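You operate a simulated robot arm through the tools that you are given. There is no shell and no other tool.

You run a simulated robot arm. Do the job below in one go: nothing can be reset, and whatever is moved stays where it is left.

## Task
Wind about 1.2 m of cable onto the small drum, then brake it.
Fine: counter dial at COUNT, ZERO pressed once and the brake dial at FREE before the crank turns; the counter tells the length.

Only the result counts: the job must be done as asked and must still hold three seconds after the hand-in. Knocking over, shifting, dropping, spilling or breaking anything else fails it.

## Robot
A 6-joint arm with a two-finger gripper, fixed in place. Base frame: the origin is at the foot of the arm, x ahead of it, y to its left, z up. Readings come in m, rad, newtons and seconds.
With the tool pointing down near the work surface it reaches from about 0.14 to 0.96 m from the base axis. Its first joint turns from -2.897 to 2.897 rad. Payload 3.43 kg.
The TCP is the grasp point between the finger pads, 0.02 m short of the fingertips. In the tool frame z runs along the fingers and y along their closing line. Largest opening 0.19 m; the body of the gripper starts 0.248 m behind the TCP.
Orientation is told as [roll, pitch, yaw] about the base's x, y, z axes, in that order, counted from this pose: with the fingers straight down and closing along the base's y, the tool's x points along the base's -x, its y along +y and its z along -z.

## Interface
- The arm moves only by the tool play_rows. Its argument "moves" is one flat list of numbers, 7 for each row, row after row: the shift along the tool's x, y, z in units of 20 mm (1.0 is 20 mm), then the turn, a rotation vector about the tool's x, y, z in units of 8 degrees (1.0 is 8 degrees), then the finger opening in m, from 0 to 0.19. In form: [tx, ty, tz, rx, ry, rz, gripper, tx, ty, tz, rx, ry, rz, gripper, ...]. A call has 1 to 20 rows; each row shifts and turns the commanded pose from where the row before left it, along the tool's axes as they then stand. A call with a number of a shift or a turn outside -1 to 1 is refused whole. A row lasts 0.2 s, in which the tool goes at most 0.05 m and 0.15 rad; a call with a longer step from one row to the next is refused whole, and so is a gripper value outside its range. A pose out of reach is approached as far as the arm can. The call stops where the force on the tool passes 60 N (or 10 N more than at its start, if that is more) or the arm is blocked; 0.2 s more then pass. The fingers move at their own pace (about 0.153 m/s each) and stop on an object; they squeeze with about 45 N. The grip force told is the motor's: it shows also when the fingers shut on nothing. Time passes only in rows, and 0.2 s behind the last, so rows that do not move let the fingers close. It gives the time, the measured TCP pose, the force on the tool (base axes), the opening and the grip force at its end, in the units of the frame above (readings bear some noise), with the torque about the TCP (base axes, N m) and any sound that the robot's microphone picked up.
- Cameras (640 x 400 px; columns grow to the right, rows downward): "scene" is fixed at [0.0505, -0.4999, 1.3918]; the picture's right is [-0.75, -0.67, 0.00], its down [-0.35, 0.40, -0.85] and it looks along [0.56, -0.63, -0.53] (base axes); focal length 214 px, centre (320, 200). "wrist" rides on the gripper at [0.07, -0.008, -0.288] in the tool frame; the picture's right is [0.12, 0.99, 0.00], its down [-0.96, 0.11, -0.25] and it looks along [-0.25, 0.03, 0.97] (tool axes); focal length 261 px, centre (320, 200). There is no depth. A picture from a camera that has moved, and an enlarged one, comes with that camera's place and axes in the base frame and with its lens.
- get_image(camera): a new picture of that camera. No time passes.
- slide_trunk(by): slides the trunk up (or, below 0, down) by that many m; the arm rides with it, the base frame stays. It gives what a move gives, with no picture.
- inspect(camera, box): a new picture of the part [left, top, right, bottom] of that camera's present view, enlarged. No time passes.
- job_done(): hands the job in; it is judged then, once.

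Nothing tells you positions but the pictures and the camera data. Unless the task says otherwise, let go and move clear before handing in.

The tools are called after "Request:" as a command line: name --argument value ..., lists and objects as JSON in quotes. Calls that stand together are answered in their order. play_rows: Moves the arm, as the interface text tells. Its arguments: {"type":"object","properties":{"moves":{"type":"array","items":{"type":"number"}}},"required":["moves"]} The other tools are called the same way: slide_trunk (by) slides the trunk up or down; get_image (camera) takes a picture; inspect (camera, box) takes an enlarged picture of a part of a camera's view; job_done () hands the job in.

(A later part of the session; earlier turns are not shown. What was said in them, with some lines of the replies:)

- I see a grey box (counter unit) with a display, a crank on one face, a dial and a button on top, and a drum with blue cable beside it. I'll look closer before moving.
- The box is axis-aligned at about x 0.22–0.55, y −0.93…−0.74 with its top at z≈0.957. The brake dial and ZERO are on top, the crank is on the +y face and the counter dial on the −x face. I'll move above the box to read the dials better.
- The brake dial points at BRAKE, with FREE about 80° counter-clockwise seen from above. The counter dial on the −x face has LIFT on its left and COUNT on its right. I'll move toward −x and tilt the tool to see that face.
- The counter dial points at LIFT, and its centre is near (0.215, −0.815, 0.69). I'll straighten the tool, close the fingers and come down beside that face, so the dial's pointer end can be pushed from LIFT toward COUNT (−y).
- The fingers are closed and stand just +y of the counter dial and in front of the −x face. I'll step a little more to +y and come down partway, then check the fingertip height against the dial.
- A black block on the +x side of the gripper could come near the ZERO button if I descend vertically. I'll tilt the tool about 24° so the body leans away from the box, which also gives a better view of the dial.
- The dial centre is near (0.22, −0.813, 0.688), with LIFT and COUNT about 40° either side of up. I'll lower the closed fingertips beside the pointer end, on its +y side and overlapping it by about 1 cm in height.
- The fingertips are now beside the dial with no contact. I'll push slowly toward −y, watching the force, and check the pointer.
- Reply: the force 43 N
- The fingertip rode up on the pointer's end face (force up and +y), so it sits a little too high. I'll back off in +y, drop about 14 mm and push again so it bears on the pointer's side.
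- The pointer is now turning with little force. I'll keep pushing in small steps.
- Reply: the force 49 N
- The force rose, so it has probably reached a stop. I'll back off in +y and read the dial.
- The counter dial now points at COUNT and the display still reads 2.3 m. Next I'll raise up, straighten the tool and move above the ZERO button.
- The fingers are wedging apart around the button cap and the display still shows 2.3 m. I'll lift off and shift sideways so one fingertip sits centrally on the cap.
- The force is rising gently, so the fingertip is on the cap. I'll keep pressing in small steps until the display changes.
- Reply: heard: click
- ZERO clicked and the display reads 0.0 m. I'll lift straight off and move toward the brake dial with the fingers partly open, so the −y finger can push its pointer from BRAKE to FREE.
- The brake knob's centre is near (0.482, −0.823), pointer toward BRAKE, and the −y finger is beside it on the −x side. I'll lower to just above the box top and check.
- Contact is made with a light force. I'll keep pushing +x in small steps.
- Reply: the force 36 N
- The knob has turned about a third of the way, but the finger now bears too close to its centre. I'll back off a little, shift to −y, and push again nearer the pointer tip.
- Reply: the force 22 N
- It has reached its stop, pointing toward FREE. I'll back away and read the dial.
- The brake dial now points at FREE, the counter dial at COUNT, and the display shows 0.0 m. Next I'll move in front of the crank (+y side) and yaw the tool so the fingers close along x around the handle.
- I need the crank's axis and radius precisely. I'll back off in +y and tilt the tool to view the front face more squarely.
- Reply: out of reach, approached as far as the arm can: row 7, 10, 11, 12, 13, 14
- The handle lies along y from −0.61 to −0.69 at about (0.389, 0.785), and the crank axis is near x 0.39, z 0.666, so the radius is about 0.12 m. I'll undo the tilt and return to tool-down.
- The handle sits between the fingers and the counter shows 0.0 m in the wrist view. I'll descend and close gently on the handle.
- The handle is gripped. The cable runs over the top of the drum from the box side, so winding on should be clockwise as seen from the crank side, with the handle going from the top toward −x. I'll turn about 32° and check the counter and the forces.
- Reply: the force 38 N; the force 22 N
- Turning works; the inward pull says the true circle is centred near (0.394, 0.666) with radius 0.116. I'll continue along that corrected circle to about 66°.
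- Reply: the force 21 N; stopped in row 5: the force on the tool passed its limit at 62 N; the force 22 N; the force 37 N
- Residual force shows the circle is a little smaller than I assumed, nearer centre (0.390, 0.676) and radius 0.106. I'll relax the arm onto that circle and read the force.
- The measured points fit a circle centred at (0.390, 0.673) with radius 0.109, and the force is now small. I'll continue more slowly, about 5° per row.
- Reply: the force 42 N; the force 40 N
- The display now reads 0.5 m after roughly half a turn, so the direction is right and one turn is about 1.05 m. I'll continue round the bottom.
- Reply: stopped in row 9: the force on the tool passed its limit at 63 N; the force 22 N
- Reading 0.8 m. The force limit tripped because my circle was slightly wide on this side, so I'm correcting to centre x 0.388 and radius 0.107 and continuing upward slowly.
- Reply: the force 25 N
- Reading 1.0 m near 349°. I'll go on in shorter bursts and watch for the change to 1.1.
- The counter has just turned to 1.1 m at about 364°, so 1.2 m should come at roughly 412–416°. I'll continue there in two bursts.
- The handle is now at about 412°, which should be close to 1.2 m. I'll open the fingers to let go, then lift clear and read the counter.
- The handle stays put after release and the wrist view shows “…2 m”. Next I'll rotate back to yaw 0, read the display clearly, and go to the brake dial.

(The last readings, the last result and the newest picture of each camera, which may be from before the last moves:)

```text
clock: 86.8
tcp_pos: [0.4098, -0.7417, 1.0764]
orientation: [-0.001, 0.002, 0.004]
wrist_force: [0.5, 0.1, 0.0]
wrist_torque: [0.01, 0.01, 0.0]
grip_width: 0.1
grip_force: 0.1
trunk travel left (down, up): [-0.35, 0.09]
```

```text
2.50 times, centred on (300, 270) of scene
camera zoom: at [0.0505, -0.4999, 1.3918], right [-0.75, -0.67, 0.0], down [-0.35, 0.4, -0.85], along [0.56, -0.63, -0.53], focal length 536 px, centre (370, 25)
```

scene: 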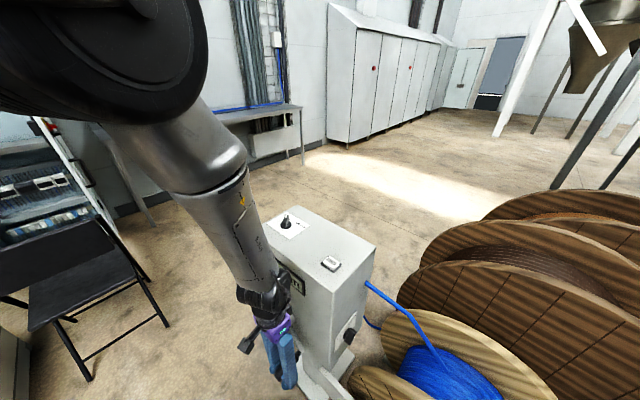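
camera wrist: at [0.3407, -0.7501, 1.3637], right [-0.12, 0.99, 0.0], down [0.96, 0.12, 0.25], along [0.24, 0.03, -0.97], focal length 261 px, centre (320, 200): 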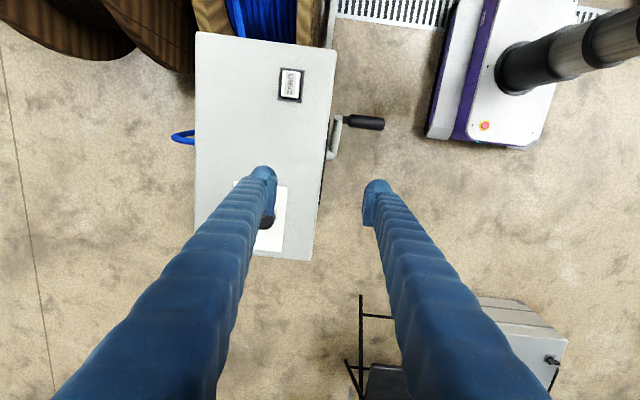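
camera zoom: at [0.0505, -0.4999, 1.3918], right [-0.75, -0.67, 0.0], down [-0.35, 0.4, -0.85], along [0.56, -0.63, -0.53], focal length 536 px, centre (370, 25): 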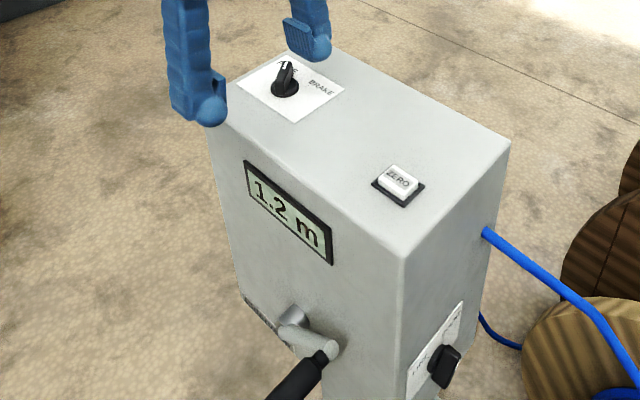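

The display reads 1.2 m. I'll lower the −y finger beside the brake knob's tail end and push it toward +x, which swings the pointer from FREE to BRAKE.

Request:
play_rows --moves '[0, 0, 1, 0, 0, 0, 0.1, 0, 0, 1, 0, 0, 0, 0.1, 0, 0, 1, 0, 0, 0, 0.1, 0, 0, 0.8, 0, 0, 0, 0.1, 0, 0, 0.7, 0, 0, 0, 0.1]'

Request:
inspect --camera "scene" --box '[250, 190, 330, 250]'

Request:
inspect --camera "wrist" --box '[230, 150, 330, 270]'

```text
clock: 88.0
tcp_pos: [0.4107, -0.7419, 0.9878]
orientation: [-0.003, 0.001, 0.003]
wrist_force: [0.0, 0.3, 0.3]
wrist_torque: [0.0, 0.04, 0.03]
grip_width: 0.1
grip_force: 0.0
trunk travel left (down, up): [-0.35, 0.09]
```

```text
6.67 times, centred on (290, 220) of scene
camera zoom: at [0.0505, -0.4999, 1.3918], right [-0.75, -0.67, 0.0], down [-0.35, 0.4, -0.85], along [0.56, -0.63, -0.53], focal length 1430 px, centre (520, 67)
```

zoom: 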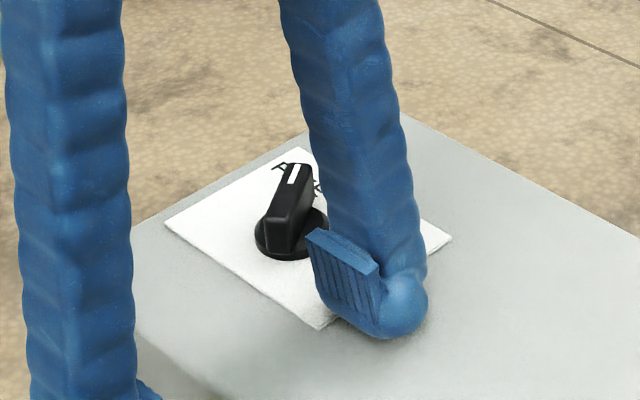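

```text
3.33 times, centred on (280, 210) of wrist
camera zoom: at [0.3395, -0.7495, 1.2747], right [-0.12, 0.99, 0.0], down [0.96, 0.12, 0.25], along [0.24, 0.03, -0.97], focal length 869 px, centre (453, 167)
```

zoom: 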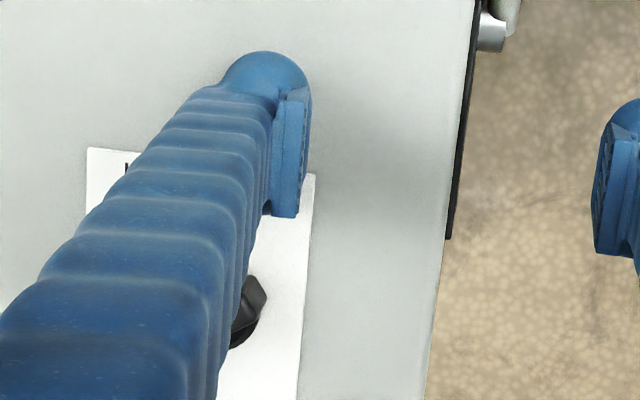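

Request:
play_rows --moves '[-0.6, 0, 0.05, 0, 0, 0, 0.1, -0.5, 0, 0, 0, 0, 0, 0.1, -0.4, 0, 0, 0, 0, 0, 0.1]'

Request:
inspect --camera "scene" --box '[250, 190, 330, 250]'

Request:
inspect --camera "wrist" --box '[230, 150, 330, 270]'

```text
clock: 88.8
tcp_pos: [0.439, -0.7418, 0.985]
orientation: [-0.002, 0.002, 0.003]
wrist_force: [0.7, 0.0, 0.2]
wrist_torque: [0.0, 0.07, 0.0]
grip_width: 0.0997
grip_force: 0.0
trunk travel left (down, up): [-0.35, 0.09]
```

```text
6.67 times, centred on (290, 220) of scene
camera zoom: at [0.0505, -0.4999, 1.3918], right [-0.75, -0.67, 0.0], down [-0.35, 0.4, -0.85], along [0.56, -0.63, -0.53], focal length 1430 px, centre (520, 67)
```

zoom: 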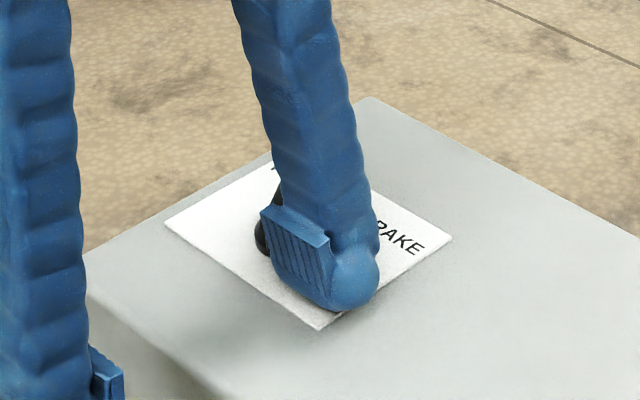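

```text
3.33 times, centred on (280, 210) of wrist
camera zoom: at [0.3692, -0.7494, 1.2727], right [-0.12, 0.99, 0.0], down [0.96, 0.12, 0.25], along [0.24, 0.03, -0.97], focal length 869 px, centre (453, 167)
```

zoom: 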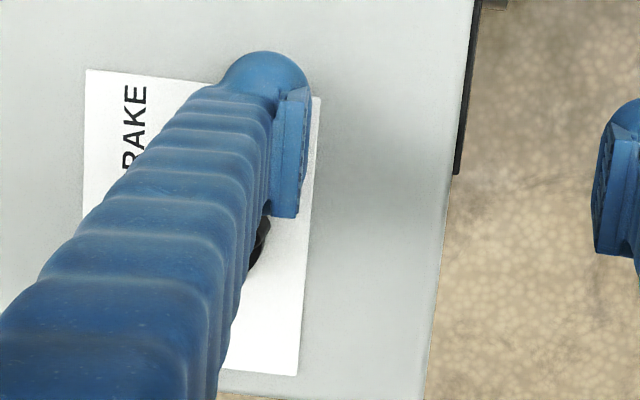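

Request:
play_rows --moves '[-0.3, 0, 0, 0, 0, 0, 0.1, -0.25, 0, 0, 0, 0, 0, 0.1]'

Request:
inspect --camera "scene" --box '[250, 190, 330, 250]'

Request:
inspect --camera "wrist" --box '[230, 150, 330, 270]'

```text
clock: 89.4
tcp_pos: [0.4504, -0.7394, 0.9862]
orientation: [-0.001, 0.001, 0.004]
wrist_force: [-2.9, 6.0, 2.1]
wrist_torque: [-0.09, 0.1, -0.11]
grip_width: 0.0966
grip_force: 0.0
trunk travel left (down, up): [-0.35, 0.09]
```

```text
6.67 times, centred on (290, 220) of scene
camera zoom: at [0.0505, -0.4999, 1.3918], right [-0.75, -0.67, 0.0], down [-0.35, 0.4, -0.85], along [0.56, -0.63, -0.53], focal length 1430 px, centre (520, 67)
```

zoom: 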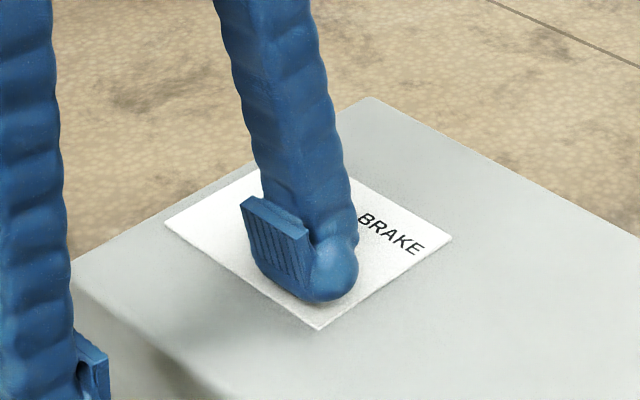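

```text
3.33 times, centred on (280, 210) of wrist
camera zoom: at [0.38, -0.7489, 1.2727], right [-0.12, 0.99, 0.0], down [0.96, 0.12, 0.25], along [0.24, 0.03, -0.97], focal length 869 px, centre (453, 167)
```

zoom: 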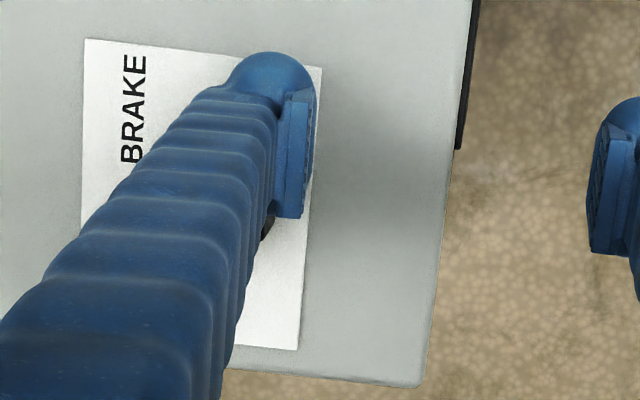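

The finger is being deflected off the knob's end face, so it needs to be nearer the knob's centre line. I'll back off, shift 7 mm to −y and push again.

Request:
play_rows --moves '[0.7, 0, 0, 0, 0, 0, 0.1, 0, -0.35, 0, 0, 0, 0, 0.1, -0.4, 0, 0, 0, 0, 0, 0.1, -0.3, 0, 0, 0, 0, 0, 0.1]'

Request:
inspect --camera "wrist" --box '[230, 150, 330, 270]'

```text
clock: 90.4
tcp_pos: [0.4514, -0.7491, 0.9863]
orientation: [-0.002, -0.001, 0.003]
wrist_force: [0.0, 0.3, -0.4]
wrist_torque: [-0.04, -0.04, 0.01]
grip_width: 0.0999
grip_force: 0.1
trunk travel left (down, up): [-0.35, 0.09]
```

```text
3.33 times, centred on (280, 210) of wrist
camera zoom: at [0.3805, -0.7568, 1.2734], right [-0.12, 0.99, 0.0], down [0.96, 0.12, 0.25], along [0.24, 0.03, -0.97], focal length 869 px, centre (453, 167)
```

zoom: 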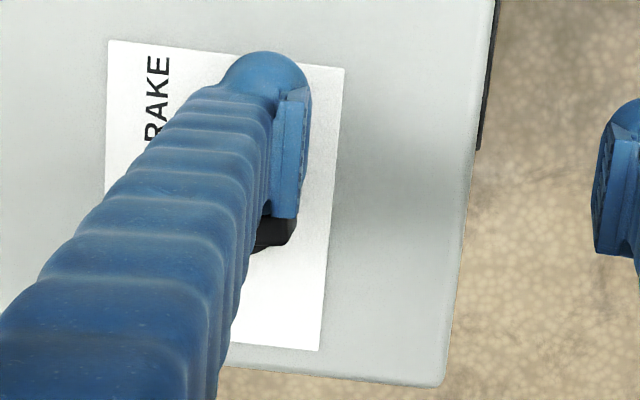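

The knob has turned partway. I'll now shift +y for leverage and push further +x.

Request:
play_rows --moves '[0.25, 0, 0, 0, 0, 0, 0.1, 0, 0.6, 0, 0, 0, 0, 0.1, -0.4, 0, 0, 0, 0, 0, 0.1, -0.25, 0, 0, 0, 0, 0, 0.1]'

Request:
inspect --camera "wrist" --box '[230, 150, 330, 270]'

Request:
inspect --camera "scene" --box '[250, 190, 330, 250]'

```text
clock: 91.4
tcp_pos: [0.4582, -0.7367, 0.9856]
orientation: [-0.001, -0.001, 0.004]
wrist_force: [0.1, -1.2, -0.5]
wrist_torque: [0.02, 0.0, -0.02]
grip_width: 0.1
grip_force: 0.1
trunk travel left (down, up): [-0.35, 0.09]
```

```text
3.33 times, centred on (280, 210) of wrist
camera zoom: at [0.3886, -0.7445, 1.2728], right [-0.12, 0.99, 0.0], down [0.96, 0.12, 0.25], along [0.24, 0.03, -0.97], focal length 869 px, centre (453, 167)
```

zoom: 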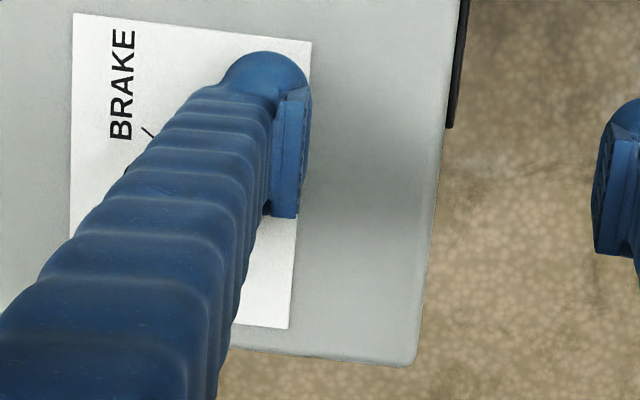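

```text
6.67 times, centred on (290, 220) of scene
camera zoom: at [0.0505, -0.4999, 1.3918], right [-0.75, -0.67, 0.0], down [-0.35, 0.4, -0.85], along [0.56, -0.63, -0.53], focal length 1430 px, centre (520, 67)
```

zoom: 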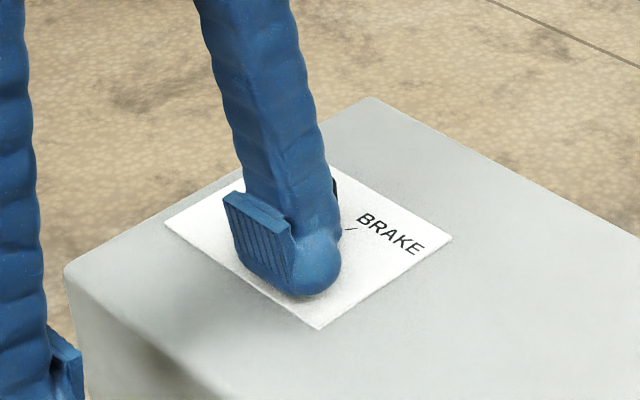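

Request:
play_rows --moves '[-0.25, 0, 0, 0, 0, 0, 0.1, -0.2, 0.1, 0, 0, 0, 0, 0.1]'

Request:
inspect --camera "wrist" --box '[230, 150, 330, 270]'

Request:
inspect --camera "scene" --box '[250, 190, 330, 250]'

```text
clock: 92.0
tcp_pos: [0.4661, -0.7339, 0.9859]
orientation: [-0.001, 0.0, 0.004]
wrist_force: [-7.0, 1.5, 0.9]
wrist_torque: [-0.05, -0.03, -0.49]
grip_width: 0.0992
grip_force: 0.2
trunk travel left (down, up): [-0.35, 0.09]
```

```text
3.33 times, centred on (280, 210) of wrist
camera zoom: at [0.3965, -0.742, 1.2729], right [-0.12, 0.99, 0.0], down [0.96, 0.12, 0.25], along [0.24, 0.03, -0.97], focal length 869 px, centre (453, 167)
```

zoom: 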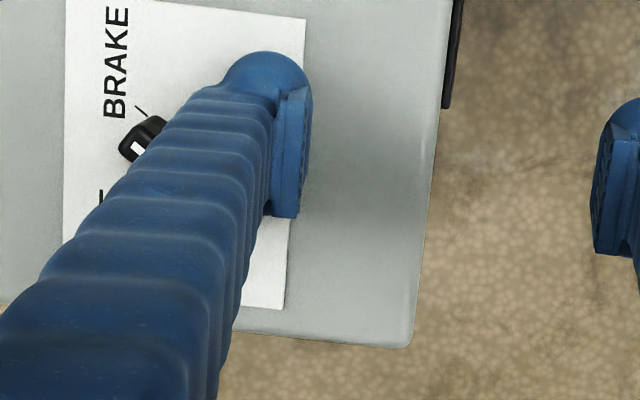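

```text
6.67 times, centred on (290, 220) of scene
camera zoom: at [0.0505, -0.4999, 1.3918], right [-0.75, -0.67, 0.0], down [-0.35, 0.4, -0.85], along [0.56, -0.63, -0.53], focal length 1430 px, centre (520, 67)
```

zoom: 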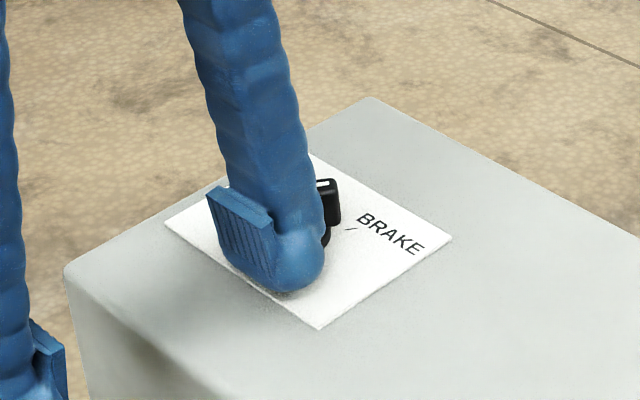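

Nearly at the BRAKE mark. I'll push a few more millimetres until it reaches the stop.

Request:
play_rows --moves '[-0.2, 0, 0, 0, 0, 0, 0.1, -0.2, 0, 0, 0, 0, 0, 0.1]'

Request:
inspect --camera "wrist" --box '[230, 150, 330, 270]'

Request:
inspect --camera "scene" --box '[250, 190, 330, 250]'

```text
clock: 92.6
tcp_pos: [0.468, -0.7335, 0.9849]
orientation: [0.001, 0.001, 0.001]
wrist_force: [-46.7, 3.3, 3.2]
wrist_torque: [-0.22, 0.13, -3.65]
grip_width: 0.0981
grip_force: 0.1
trunk travel left (down, up): [-0.35, 0.09]
```

```text
3.33 times, centred on (280, 210) of wrist
camera zoom: at [0.3983, -0.7423, 1.2731], right [-0.12, 0.99, 0.0], down [0.96, 0.12, 0.25], along [0.24, 0.03, -0.97], focal length 869 px, centre (453, 167)
```

zoom: 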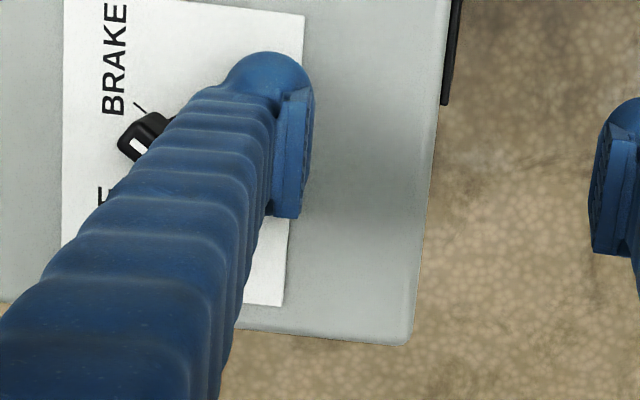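

```text
6.67 times, centred on (290, 220) of scene
camera zoom: at [0.0505, -0.4999, 1.3918], right [-0.75, -0.67, 0.0], down [-0.35, 0.4, -0.85], along [0.56, -0.63, -0.53], focal length 1430 px, centre (520, 67)
```

zoom: 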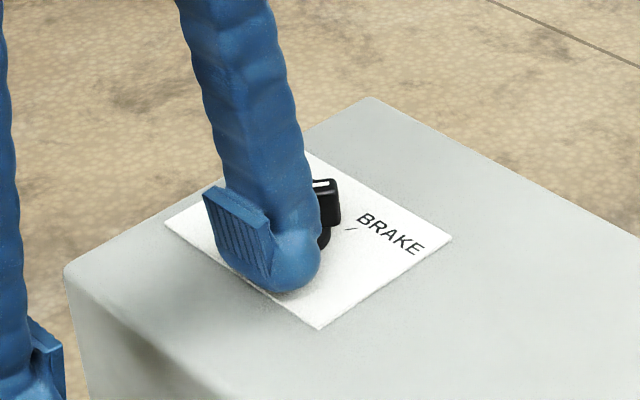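

The force jumped to 47 N, so it is at a stop or bearing on the hub. I'll back off and look at the pointer.

Request:
play_rows --moves '[0.5, 0, 0, 0, 0, 0, 0.1, 0.8, 0, 0, 0, 0, 0, 0.1, 0.8, 0, 0, 0, 0, 0, 0.1, 0, 0, -1, 0, 0, 0, 0.1, 0, 0, -1, 0, 0, 0, 0.1, 0, 0, -1, 0, 0, 0, 0.1, 0, 0, -1, 0, 0, 0, 0.1]'

Request:
inspect --camera "scene" --box '[250, 190, 330, 250]'

Request:
inspect --camera "wrist" --box '[220, 160, 340, 270]'

```text
clock: 94.2
tcp_pos: [0.4337, -0.7335, 1.0668]
orientation: [-0.002, 0.001, 0.004]
wrist_force: [0.1, -1.2, -0.3]
wrist_torque: [-0.06, 0.0, 0.03]
grip_width: 0.0999
grip_force: 0.1
trunk travel left (down, up): [-0.35, 0.09]
```

```text
6.67 times, centred on (290, 220) of scene
camera zoom: at [0.0505, -0.4999, 1.3918], right [-0.75, -0.67, 0.0], down [-0.35, 0.4, -0.85], along [0.56, -0.63, -0.53], focal length 1430 px, centre (520, 67)
```

zoom: 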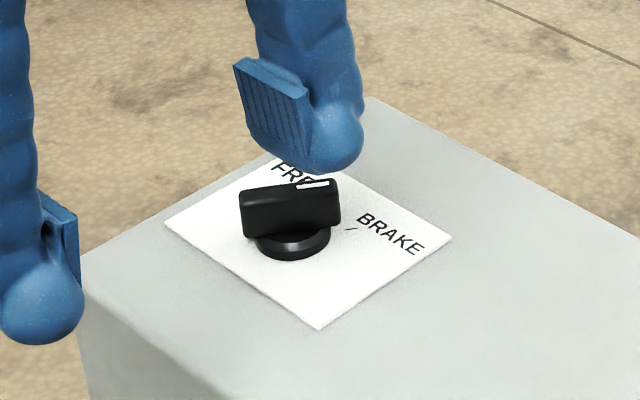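

```text
3.64 times, centred on (280, 215) of wrist
camera zoom: at [0.3633, -0.7411, 1.3534], right [-0.12, 0.99, 0.0], down [0.96, 0.12, 0.25], along [0.24, 0.03, -0.97], focal length 948 px, centre (466, 146)
```

zoom: 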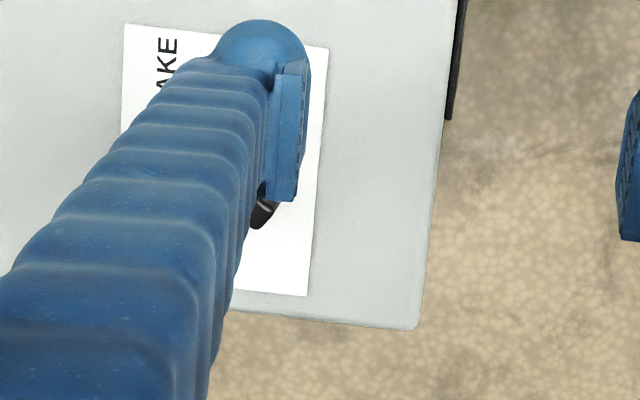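

The brake dial again looks the same as in the original BRAKE view. I'll move clear and take a final look at the dial, counter and crank.

Request:
play_rows --moves '[0, 0, -1, 0, 0, 0, 0.1, 0, 0, -1, 0, 0, 0, 0.1, 0, 0, -1, 0, 0, 0, 0.1, 0, 0, -1, 0, 0, 0, 0.1, 0.5, -0.6, -1, 0, 0, 0, 0.15, 0.5, -0.6, -1, 0, 0, 0, 0.19, 0.5, -0.6, -1, 0, 0, 0, 0.19, 0.5, -0.6, -1, 0, 0, 0, 0.19, 0.5, -0.6, 0, 0, 0, 0, 0.19, 0.5, -0.6, 0, 0, 0, 0, 0.19]'

Request:
get_image --camera "wrist"

Request:
inspect --camera "scene" --box '[230, 190, 390, 370]'

```text
clock: 96.4
tcp_pos: [0.373, -0.8071, 1.2255]
orientation: [-0.002, -0.001, 0.003]
wrist_force: [-0.4, 0.4, 1.0]
wrist_torque: [0.06, -0.04, -0.04]
grip_width: 0.1901
grip_force: 0.1
trunk travel left (down, up): [-0.35, 0.09]
```

```text
taken
camera wrist: at [0.3024, -0.8149, 1.5132], right [-0.12, 0.99, 0.0], down [0.96, 0.12, 0.25], along [0.25, 0.03, -0.97], focal length 261 px, centre (320, 200)
```

wrist: 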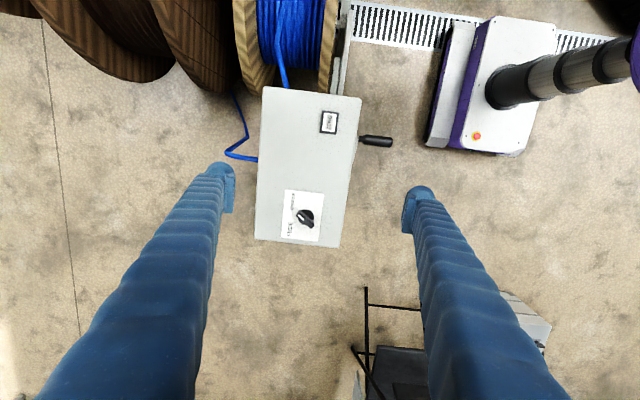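

```text
2.22 times, centred on (310, 280) of scene
camera zoom: at [0.0505, -0.4999, 1.3918], right [-0.75, -0.67, 0.0], down [-0.35, 0.4, -0.85], along [0.56, -0.63, -0.53], focal length 477 px, centre (342, 22)
```

zoom: 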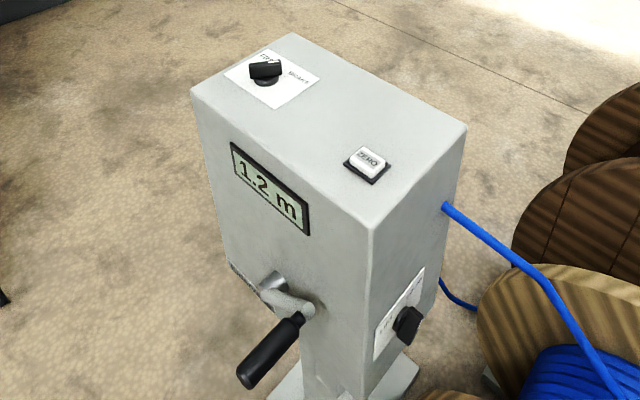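

Request:
inspect --camera "wrist" --box '[270, 180, 350, 250]'

Request:
inspect --camera "scene" --box '[310, 290, 410, 370]'

Request:
inspect --camera "scene" --box '[260, 240, 320, 300]'

```text
5.71 times, centred on (310, 215) of wrist
camera zoom: at [0.3024, -0.8149, 1.5132], right [-0.12, 0.99, 0.0], down [0.96, 0.12, 0.25], along [0.25, 0.03, -0.97], focal length 1489 px, centre (377, 114)
```

zoom: 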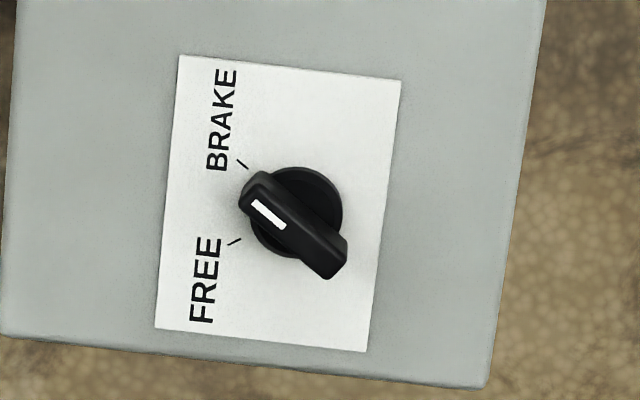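

```text
5.00 times, centred on (360, 330) of scene
camera zoom: at [0.0505, -0.4999, 1.3918], right [-0.75, -0.67, 0.0], down [-0.35, 0.4, -0.85], along [0.56, -0.63, -0.53], focal length 1072 px, centre (120, -450)
```

zoom: 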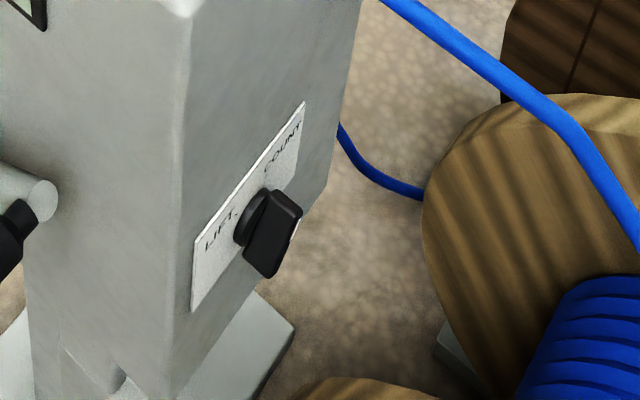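

```text
6.67 times, centred on (290, 270) of scene
camera zoom: at [0.0505, -0.4999, 1.3918], right [-0.75, -0.67, 0.0], down [-0.35, 0.4, -0.85], along [0.56, -0.63, -0.53], focal length 1430 px, centre (520, -267)
```

zoom: 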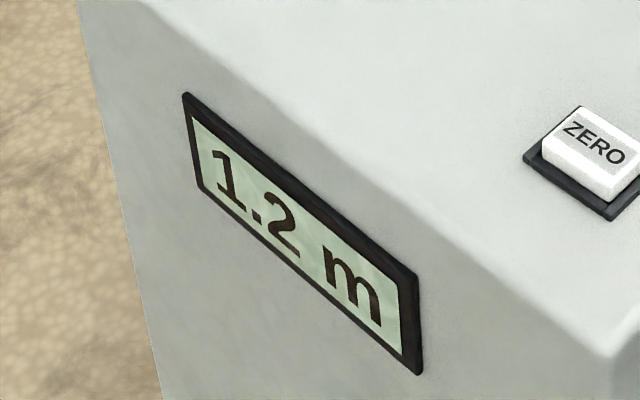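

The counter reads 1.2 m, the brake dial points at BRAKE, the counter dial stays at COUNT, and the arm is clear of everything. I'm handing the job in.

Request:
job_done

```text
The job is handed in.
```

The job is handed in. The counter reads 1.2 m, and the brake dial is at BRAKE against its stop.

I set the counter dial to COUNT, pressed ZERO once (it clicked and the display went to 0.0 m), and turned the brake dial to FREE. Only then did I turn the crank. It took about one and a sixth turns, and the handle stayed where I left it when I let go.

- **Length:** the counter shows tenths only. From the crank angle I estimate about 1.19 m if the display rounds, or up to about 1.25 m if it cuts off the last digit.
- **Force:** the 60 N limit stopped the arm twice while I was cranking, before I had the crank's radius right. I corrected the path and carried on. In the final pictures the crank, box and drum look undisturbed.

The gripper is open and the arm is above the box, clear of everything.
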